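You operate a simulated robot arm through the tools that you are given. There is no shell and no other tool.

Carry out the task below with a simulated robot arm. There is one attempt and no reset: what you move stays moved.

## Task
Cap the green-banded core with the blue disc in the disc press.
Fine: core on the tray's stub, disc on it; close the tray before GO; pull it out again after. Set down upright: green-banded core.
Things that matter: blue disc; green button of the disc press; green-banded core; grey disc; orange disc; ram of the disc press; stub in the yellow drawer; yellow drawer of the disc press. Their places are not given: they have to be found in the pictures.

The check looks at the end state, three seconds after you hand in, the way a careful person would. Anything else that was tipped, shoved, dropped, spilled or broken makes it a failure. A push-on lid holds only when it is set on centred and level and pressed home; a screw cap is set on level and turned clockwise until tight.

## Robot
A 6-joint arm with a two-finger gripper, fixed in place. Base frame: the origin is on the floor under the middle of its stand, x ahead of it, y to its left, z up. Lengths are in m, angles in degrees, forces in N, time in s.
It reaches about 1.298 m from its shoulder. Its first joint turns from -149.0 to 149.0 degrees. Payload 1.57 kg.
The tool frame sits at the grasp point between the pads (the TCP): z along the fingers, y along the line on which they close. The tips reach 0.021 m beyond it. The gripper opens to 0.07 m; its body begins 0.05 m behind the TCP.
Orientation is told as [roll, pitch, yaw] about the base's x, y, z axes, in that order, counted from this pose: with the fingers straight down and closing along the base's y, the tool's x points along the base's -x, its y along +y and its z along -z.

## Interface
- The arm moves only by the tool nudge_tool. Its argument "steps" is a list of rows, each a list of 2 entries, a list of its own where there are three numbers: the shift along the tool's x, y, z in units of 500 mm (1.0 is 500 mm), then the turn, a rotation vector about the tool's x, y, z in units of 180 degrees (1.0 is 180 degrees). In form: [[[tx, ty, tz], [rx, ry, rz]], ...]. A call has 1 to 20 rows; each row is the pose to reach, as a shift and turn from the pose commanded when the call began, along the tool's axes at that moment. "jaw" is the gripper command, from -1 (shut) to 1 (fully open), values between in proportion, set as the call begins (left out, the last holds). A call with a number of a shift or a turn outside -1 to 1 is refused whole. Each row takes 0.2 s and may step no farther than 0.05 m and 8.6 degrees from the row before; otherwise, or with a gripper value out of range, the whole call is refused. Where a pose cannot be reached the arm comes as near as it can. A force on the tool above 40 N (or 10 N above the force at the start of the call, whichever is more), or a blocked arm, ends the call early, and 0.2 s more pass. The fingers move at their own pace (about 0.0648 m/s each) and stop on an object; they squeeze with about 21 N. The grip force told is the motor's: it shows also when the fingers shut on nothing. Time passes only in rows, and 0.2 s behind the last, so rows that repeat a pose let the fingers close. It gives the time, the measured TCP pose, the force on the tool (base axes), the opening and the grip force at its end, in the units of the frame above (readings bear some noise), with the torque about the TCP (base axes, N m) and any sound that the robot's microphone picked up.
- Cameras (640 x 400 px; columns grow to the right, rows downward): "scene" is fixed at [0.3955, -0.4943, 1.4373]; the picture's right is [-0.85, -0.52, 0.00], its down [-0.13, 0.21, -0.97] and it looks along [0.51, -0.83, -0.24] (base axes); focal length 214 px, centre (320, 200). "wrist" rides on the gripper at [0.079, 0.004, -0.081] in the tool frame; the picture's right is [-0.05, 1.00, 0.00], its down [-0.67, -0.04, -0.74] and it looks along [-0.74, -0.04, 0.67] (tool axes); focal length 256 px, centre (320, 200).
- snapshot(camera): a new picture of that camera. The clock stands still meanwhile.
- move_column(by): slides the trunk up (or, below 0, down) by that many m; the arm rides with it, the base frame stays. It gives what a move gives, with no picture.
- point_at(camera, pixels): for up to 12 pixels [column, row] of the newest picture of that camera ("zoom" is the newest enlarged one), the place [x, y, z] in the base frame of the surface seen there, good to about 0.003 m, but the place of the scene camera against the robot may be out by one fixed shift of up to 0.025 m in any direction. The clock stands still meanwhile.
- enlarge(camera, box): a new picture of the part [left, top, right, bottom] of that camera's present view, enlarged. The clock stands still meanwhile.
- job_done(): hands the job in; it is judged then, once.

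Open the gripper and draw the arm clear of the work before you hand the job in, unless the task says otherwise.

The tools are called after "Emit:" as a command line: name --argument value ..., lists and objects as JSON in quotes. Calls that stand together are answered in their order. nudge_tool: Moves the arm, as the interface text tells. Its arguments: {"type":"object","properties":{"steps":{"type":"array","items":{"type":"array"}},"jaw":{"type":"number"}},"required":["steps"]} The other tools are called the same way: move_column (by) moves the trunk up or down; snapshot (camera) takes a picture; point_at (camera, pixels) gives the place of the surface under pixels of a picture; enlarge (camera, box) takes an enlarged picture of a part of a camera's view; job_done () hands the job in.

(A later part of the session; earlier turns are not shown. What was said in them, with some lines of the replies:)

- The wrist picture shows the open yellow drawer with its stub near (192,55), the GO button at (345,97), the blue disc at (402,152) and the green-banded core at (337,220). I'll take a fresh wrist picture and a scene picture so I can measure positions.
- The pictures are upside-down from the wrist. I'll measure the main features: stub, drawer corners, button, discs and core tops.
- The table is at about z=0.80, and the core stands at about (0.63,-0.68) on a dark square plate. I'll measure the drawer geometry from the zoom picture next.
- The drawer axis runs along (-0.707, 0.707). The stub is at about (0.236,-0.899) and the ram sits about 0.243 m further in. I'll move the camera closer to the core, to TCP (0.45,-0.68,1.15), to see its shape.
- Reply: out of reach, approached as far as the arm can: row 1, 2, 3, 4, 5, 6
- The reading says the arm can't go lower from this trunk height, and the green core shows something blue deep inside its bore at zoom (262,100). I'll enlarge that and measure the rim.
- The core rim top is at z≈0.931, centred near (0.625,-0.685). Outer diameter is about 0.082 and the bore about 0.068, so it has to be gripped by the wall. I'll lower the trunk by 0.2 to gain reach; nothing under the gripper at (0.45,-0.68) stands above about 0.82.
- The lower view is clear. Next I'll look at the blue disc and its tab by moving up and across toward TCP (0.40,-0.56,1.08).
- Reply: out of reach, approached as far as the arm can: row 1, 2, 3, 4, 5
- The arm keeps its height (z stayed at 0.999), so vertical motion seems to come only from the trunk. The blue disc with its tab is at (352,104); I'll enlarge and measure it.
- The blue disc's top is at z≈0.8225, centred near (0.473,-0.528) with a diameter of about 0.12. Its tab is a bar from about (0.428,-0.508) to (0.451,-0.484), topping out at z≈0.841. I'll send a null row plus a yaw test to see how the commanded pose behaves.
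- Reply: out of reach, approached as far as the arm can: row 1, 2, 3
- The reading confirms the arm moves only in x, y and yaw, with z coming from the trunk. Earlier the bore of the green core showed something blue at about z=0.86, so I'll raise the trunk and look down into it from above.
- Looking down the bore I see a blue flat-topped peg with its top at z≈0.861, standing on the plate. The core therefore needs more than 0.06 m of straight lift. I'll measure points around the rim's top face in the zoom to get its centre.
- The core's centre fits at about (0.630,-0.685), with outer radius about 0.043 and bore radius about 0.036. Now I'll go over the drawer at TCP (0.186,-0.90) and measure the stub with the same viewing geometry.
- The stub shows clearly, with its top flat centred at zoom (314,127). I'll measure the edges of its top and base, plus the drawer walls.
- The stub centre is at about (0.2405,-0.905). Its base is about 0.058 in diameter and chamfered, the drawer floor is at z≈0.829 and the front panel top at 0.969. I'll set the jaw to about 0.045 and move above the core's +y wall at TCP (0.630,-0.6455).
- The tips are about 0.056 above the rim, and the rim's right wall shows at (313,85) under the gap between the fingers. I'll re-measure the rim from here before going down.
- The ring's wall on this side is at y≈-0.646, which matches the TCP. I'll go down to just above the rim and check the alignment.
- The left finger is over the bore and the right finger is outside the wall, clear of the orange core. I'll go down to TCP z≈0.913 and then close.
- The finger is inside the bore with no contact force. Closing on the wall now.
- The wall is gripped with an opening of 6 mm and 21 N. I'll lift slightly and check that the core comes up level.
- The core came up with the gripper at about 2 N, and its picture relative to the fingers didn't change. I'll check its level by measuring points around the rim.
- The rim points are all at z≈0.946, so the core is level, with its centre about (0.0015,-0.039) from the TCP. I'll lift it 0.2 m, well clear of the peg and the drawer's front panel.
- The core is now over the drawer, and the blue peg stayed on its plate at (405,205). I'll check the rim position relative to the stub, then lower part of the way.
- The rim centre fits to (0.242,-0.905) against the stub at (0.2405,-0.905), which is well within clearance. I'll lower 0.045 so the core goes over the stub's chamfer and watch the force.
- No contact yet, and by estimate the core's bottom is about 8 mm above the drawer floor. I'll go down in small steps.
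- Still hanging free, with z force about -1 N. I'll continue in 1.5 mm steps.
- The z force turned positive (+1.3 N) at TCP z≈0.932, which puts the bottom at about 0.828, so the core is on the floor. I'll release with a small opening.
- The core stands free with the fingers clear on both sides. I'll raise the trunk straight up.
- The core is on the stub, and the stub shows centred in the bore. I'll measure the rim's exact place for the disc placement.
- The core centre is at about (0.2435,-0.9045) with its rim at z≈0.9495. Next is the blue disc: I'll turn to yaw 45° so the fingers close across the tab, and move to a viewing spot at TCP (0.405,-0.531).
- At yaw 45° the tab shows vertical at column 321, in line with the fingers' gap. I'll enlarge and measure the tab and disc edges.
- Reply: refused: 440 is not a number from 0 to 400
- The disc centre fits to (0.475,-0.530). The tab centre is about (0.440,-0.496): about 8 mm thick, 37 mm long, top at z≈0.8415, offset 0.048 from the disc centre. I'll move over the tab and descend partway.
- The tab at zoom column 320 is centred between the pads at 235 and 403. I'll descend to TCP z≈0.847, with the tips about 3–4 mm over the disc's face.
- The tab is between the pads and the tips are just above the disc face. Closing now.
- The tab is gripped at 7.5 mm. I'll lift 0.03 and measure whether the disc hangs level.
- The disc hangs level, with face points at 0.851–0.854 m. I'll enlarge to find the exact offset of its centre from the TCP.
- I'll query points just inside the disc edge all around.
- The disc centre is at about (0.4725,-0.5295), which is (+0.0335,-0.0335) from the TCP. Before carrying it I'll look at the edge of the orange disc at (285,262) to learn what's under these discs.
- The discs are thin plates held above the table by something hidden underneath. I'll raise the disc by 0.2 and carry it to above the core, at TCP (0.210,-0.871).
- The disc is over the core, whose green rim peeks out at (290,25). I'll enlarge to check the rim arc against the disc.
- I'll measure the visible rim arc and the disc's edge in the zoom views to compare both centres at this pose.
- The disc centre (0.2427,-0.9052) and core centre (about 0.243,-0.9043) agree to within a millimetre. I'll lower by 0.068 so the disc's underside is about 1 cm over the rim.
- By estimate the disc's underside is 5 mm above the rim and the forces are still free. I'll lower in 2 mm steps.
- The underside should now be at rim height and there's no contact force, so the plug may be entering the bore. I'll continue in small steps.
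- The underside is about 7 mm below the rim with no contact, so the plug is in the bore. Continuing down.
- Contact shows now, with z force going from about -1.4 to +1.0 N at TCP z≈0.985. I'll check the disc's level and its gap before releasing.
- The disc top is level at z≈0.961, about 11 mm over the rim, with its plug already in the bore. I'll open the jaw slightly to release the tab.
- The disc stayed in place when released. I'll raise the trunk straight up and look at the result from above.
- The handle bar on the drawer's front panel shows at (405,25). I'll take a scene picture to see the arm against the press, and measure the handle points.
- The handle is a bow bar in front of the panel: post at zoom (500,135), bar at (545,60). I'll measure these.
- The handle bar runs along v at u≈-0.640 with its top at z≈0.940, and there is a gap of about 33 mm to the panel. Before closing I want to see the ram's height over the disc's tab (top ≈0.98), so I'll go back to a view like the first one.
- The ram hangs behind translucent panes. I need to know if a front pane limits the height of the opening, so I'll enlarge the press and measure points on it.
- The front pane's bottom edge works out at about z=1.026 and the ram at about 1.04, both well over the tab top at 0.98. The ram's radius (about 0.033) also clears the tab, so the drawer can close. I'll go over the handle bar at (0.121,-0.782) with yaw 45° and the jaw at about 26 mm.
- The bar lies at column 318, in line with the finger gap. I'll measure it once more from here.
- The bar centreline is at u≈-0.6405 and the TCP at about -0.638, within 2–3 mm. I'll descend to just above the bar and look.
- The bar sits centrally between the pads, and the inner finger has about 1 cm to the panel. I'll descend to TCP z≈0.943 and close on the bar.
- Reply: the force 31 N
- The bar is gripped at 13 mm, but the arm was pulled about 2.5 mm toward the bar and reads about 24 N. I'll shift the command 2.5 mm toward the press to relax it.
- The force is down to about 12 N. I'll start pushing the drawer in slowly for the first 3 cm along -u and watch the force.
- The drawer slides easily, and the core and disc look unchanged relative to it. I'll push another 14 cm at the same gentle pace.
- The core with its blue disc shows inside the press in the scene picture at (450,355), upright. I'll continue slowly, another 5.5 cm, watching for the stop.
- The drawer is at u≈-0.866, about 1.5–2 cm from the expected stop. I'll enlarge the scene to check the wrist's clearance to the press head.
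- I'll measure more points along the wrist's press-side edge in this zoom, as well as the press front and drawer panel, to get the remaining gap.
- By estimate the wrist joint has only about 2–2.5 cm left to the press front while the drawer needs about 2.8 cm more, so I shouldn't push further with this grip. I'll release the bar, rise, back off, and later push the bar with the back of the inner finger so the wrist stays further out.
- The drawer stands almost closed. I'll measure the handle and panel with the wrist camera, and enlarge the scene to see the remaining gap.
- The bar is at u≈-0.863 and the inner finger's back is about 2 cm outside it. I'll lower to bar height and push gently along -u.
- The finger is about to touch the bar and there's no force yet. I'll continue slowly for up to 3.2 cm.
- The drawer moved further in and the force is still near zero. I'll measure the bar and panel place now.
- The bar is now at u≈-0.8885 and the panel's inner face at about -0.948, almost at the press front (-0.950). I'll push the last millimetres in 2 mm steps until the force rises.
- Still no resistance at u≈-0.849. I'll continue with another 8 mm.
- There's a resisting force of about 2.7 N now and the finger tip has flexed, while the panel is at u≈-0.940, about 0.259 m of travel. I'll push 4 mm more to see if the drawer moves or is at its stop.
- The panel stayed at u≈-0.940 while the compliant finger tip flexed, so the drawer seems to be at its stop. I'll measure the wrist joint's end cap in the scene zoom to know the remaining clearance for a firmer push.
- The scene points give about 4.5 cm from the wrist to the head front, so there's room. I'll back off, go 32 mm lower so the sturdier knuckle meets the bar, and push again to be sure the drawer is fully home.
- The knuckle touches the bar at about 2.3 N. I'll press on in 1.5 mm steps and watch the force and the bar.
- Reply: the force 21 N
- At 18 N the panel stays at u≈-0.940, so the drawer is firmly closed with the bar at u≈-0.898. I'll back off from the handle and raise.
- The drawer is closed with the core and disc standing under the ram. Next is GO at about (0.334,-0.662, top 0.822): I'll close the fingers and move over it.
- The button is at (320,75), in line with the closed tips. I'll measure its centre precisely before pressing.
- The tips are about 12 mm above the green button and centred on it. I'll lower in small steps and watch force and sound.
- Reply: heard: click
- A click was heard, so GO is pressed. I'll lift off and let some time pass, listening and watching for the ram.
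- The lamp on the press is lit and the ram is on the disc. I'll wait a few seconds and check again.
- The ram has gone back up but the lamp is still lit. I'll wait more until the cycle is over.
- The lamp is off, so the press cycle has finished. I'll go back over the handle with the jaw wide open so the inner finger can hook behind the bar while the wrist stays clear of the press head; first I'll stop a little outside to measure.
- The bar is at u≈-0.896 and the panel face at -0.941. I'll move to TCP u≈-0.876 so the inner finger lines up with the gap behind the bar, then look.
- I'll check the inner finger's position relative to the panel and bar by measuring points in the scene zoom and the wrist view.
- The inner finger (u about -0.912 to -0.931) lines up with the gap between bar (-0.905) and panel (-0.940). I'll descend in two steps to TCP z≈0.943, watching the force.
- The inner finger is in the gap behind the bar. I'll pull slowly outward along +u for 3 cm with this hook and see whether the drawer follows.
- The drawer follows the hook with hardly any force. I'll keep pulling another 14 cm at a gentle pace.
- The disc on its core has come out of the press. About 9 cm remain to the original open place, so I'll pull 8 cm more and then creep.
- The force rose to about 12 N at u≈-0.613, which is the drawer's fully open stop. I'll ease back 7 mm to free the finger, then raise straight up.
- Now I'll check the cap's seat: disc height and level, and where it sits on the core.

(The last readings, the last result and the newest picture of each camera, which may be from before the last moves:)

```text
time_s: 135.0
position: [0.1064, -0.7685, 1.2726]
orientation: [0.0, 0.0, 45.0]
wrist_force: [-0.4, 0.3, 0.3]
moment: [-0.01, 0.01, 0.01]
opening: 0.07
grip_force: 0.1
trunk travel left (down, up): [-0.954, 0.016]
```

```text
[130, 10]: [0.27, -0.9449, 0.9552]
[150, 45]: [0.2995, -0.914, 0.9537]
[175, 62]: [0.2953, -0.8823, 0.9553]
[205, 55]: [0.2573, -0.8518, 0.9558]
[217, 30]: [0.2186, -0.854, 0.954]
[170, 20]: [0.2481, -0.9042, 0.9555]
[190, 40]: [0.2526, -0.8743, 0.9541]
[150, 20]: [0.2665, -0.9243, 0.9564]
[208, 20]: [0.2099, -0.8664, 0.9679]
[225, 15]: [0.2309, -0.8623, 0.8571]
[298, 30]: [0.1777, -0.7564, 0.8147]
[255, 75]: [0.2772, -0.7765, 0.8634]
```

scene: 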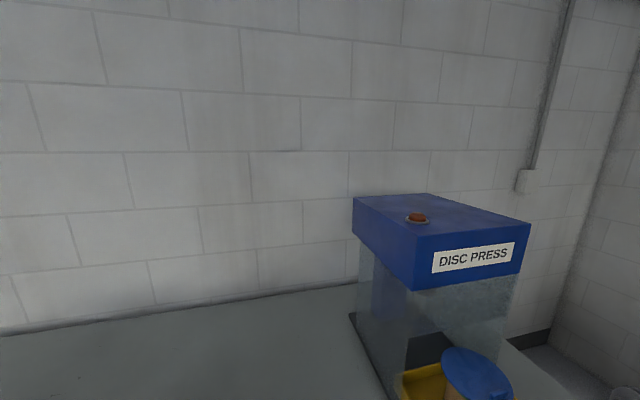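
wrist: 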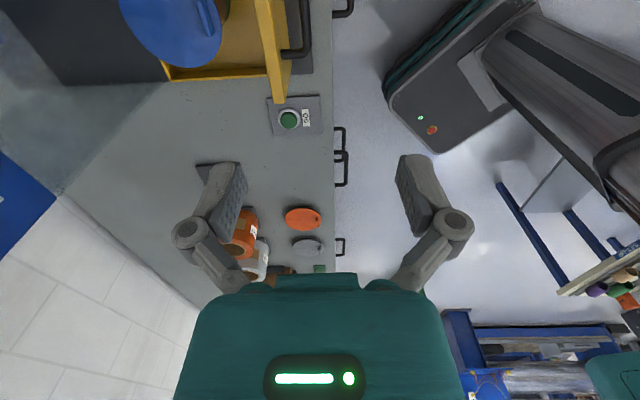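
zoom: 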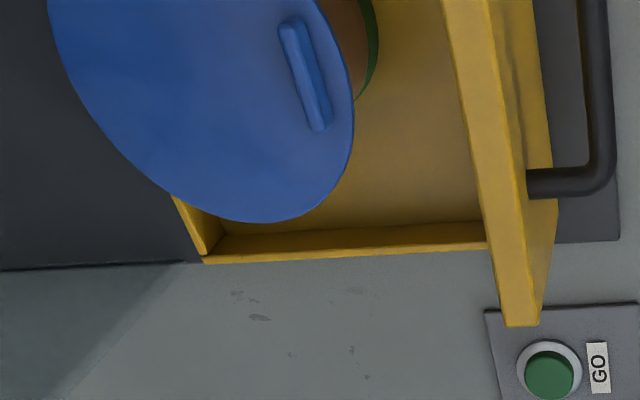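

The disc top is now level at z≈0.955, about 6 mm lower than before pressing, so it's pressed home on the rim. The drawer is open. I'll draw the arm away with the gripper open and take a last look.

Emit:
nudge_tool --steps '[[[-0.06, 0.045, 0], [0, 0, 0.042]], [[-0.12, 0.09, 0], [0, 0, 0.084]], [[-0.18, 0.135, 0], [0, 0, 0.126]], [[-0.24, 0.18, 0], [0, 0, 0.168]], [[-0.3, 0.225, 0], [0, 0, 0.21]], [[-0.37, 0.275, 0], [0, 0, 0.25]], [[-0.438, 0.325, 0], [0, 0, 0.25]], [[-0.438, 0.325, 0], [0, 0, 0.25]]]' --jaw 1

Emit:
snapshot --camera "wrist"

Emit:
snapshot --camera "scene"

```text
time_s: 136.8
position: [0.1483, -0.4992, 1.2724]
orientation: [0.0, 0.1, -0.1]
wrist_force: [-0.1, -1.0, 0.6]
moment: [0.0, -0.04, 0.0]
opening: 0.0699
grip_force: 0.0
trunk travel left (down, up): [-0.954, 0.016]
```

```text
taken
```

wrist: 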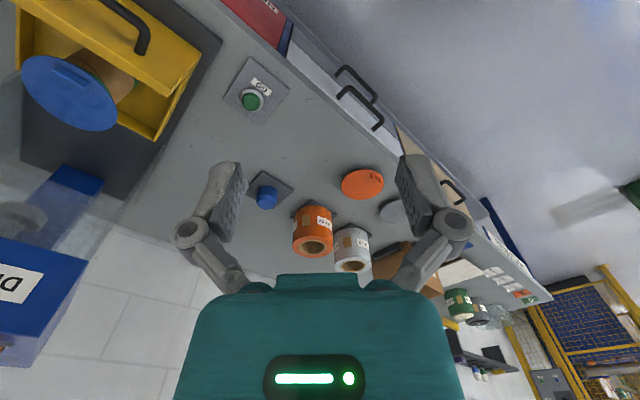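

```text
taken
```

scene: 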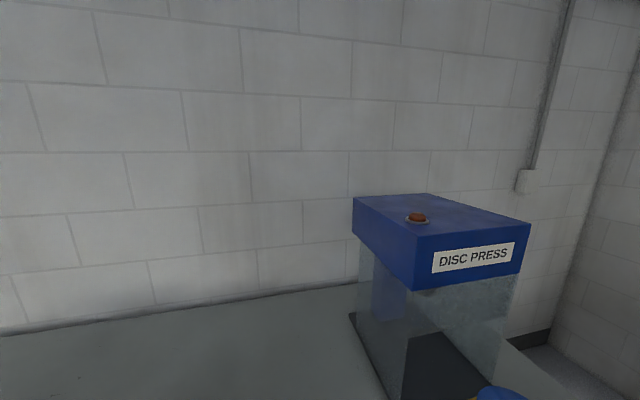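

The core stands upright and capped in the open drawer, and the other discs and cores look unmoved. I'll take one last enlarged look before handing in.

Emit:
enlarge --camera "wrist" --box '[0, 20, 220, 160]'

Emit:
point_at --camera "wrist" --pixels '[[35, 75], [60, 115], [100, 125], [112, 110], [70, 90], [90, 110], [50, 65], [115, 80]]'

```text
2.86 times, centred on (110, 90) of wrist
```

zoom: 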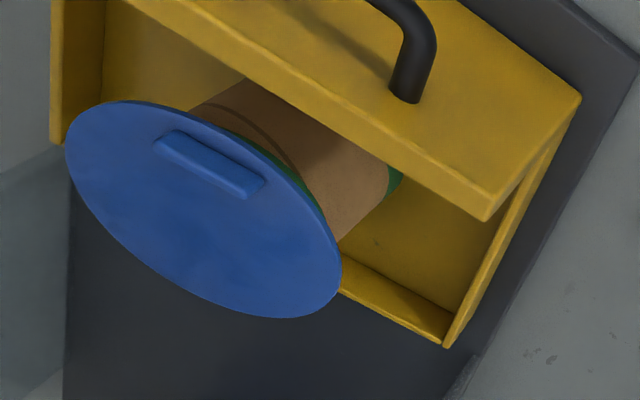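

```text
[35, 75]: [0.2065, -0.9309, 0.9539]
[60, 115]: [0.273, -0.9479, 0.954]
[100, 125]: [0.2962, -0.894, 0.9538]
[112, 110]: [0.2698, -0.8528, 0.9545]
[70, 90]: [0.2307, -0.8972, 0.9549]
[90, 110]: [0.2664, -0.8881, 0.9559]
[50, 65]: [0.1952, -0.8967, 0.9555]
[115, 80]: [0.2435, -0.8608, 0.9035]
```

The disc lies level at z≈0.954–0.956, seated on the upright core in the open drawer. The gripper is open and clear, so I'm handing in.

Emit:
job_done

```text
The job is handed in.
```

The green-banded core is capped with the blue disc and stands upright on the stub in the open yellow drawer.

- **Disc seated:** after pressing, its top is level at about 0.955 m. That is about 6 mm lower than when I set it on, which fits it being pressed home on the rim.
- **Press cycle:** the drawer was pushed to its hard stop before GO. I heard the button click and saw the ram come down and the lamp go out. Then I pulled the drawer out to its open stop.
- **Rest of the bench:** in the last pictures the orange and grey discs and the other cores look unmoved. The gripper is open and the arm is clear.

I read "set down upright" as meaning the core stays upright on the stub, so I left it there and did not move it anywhere else.
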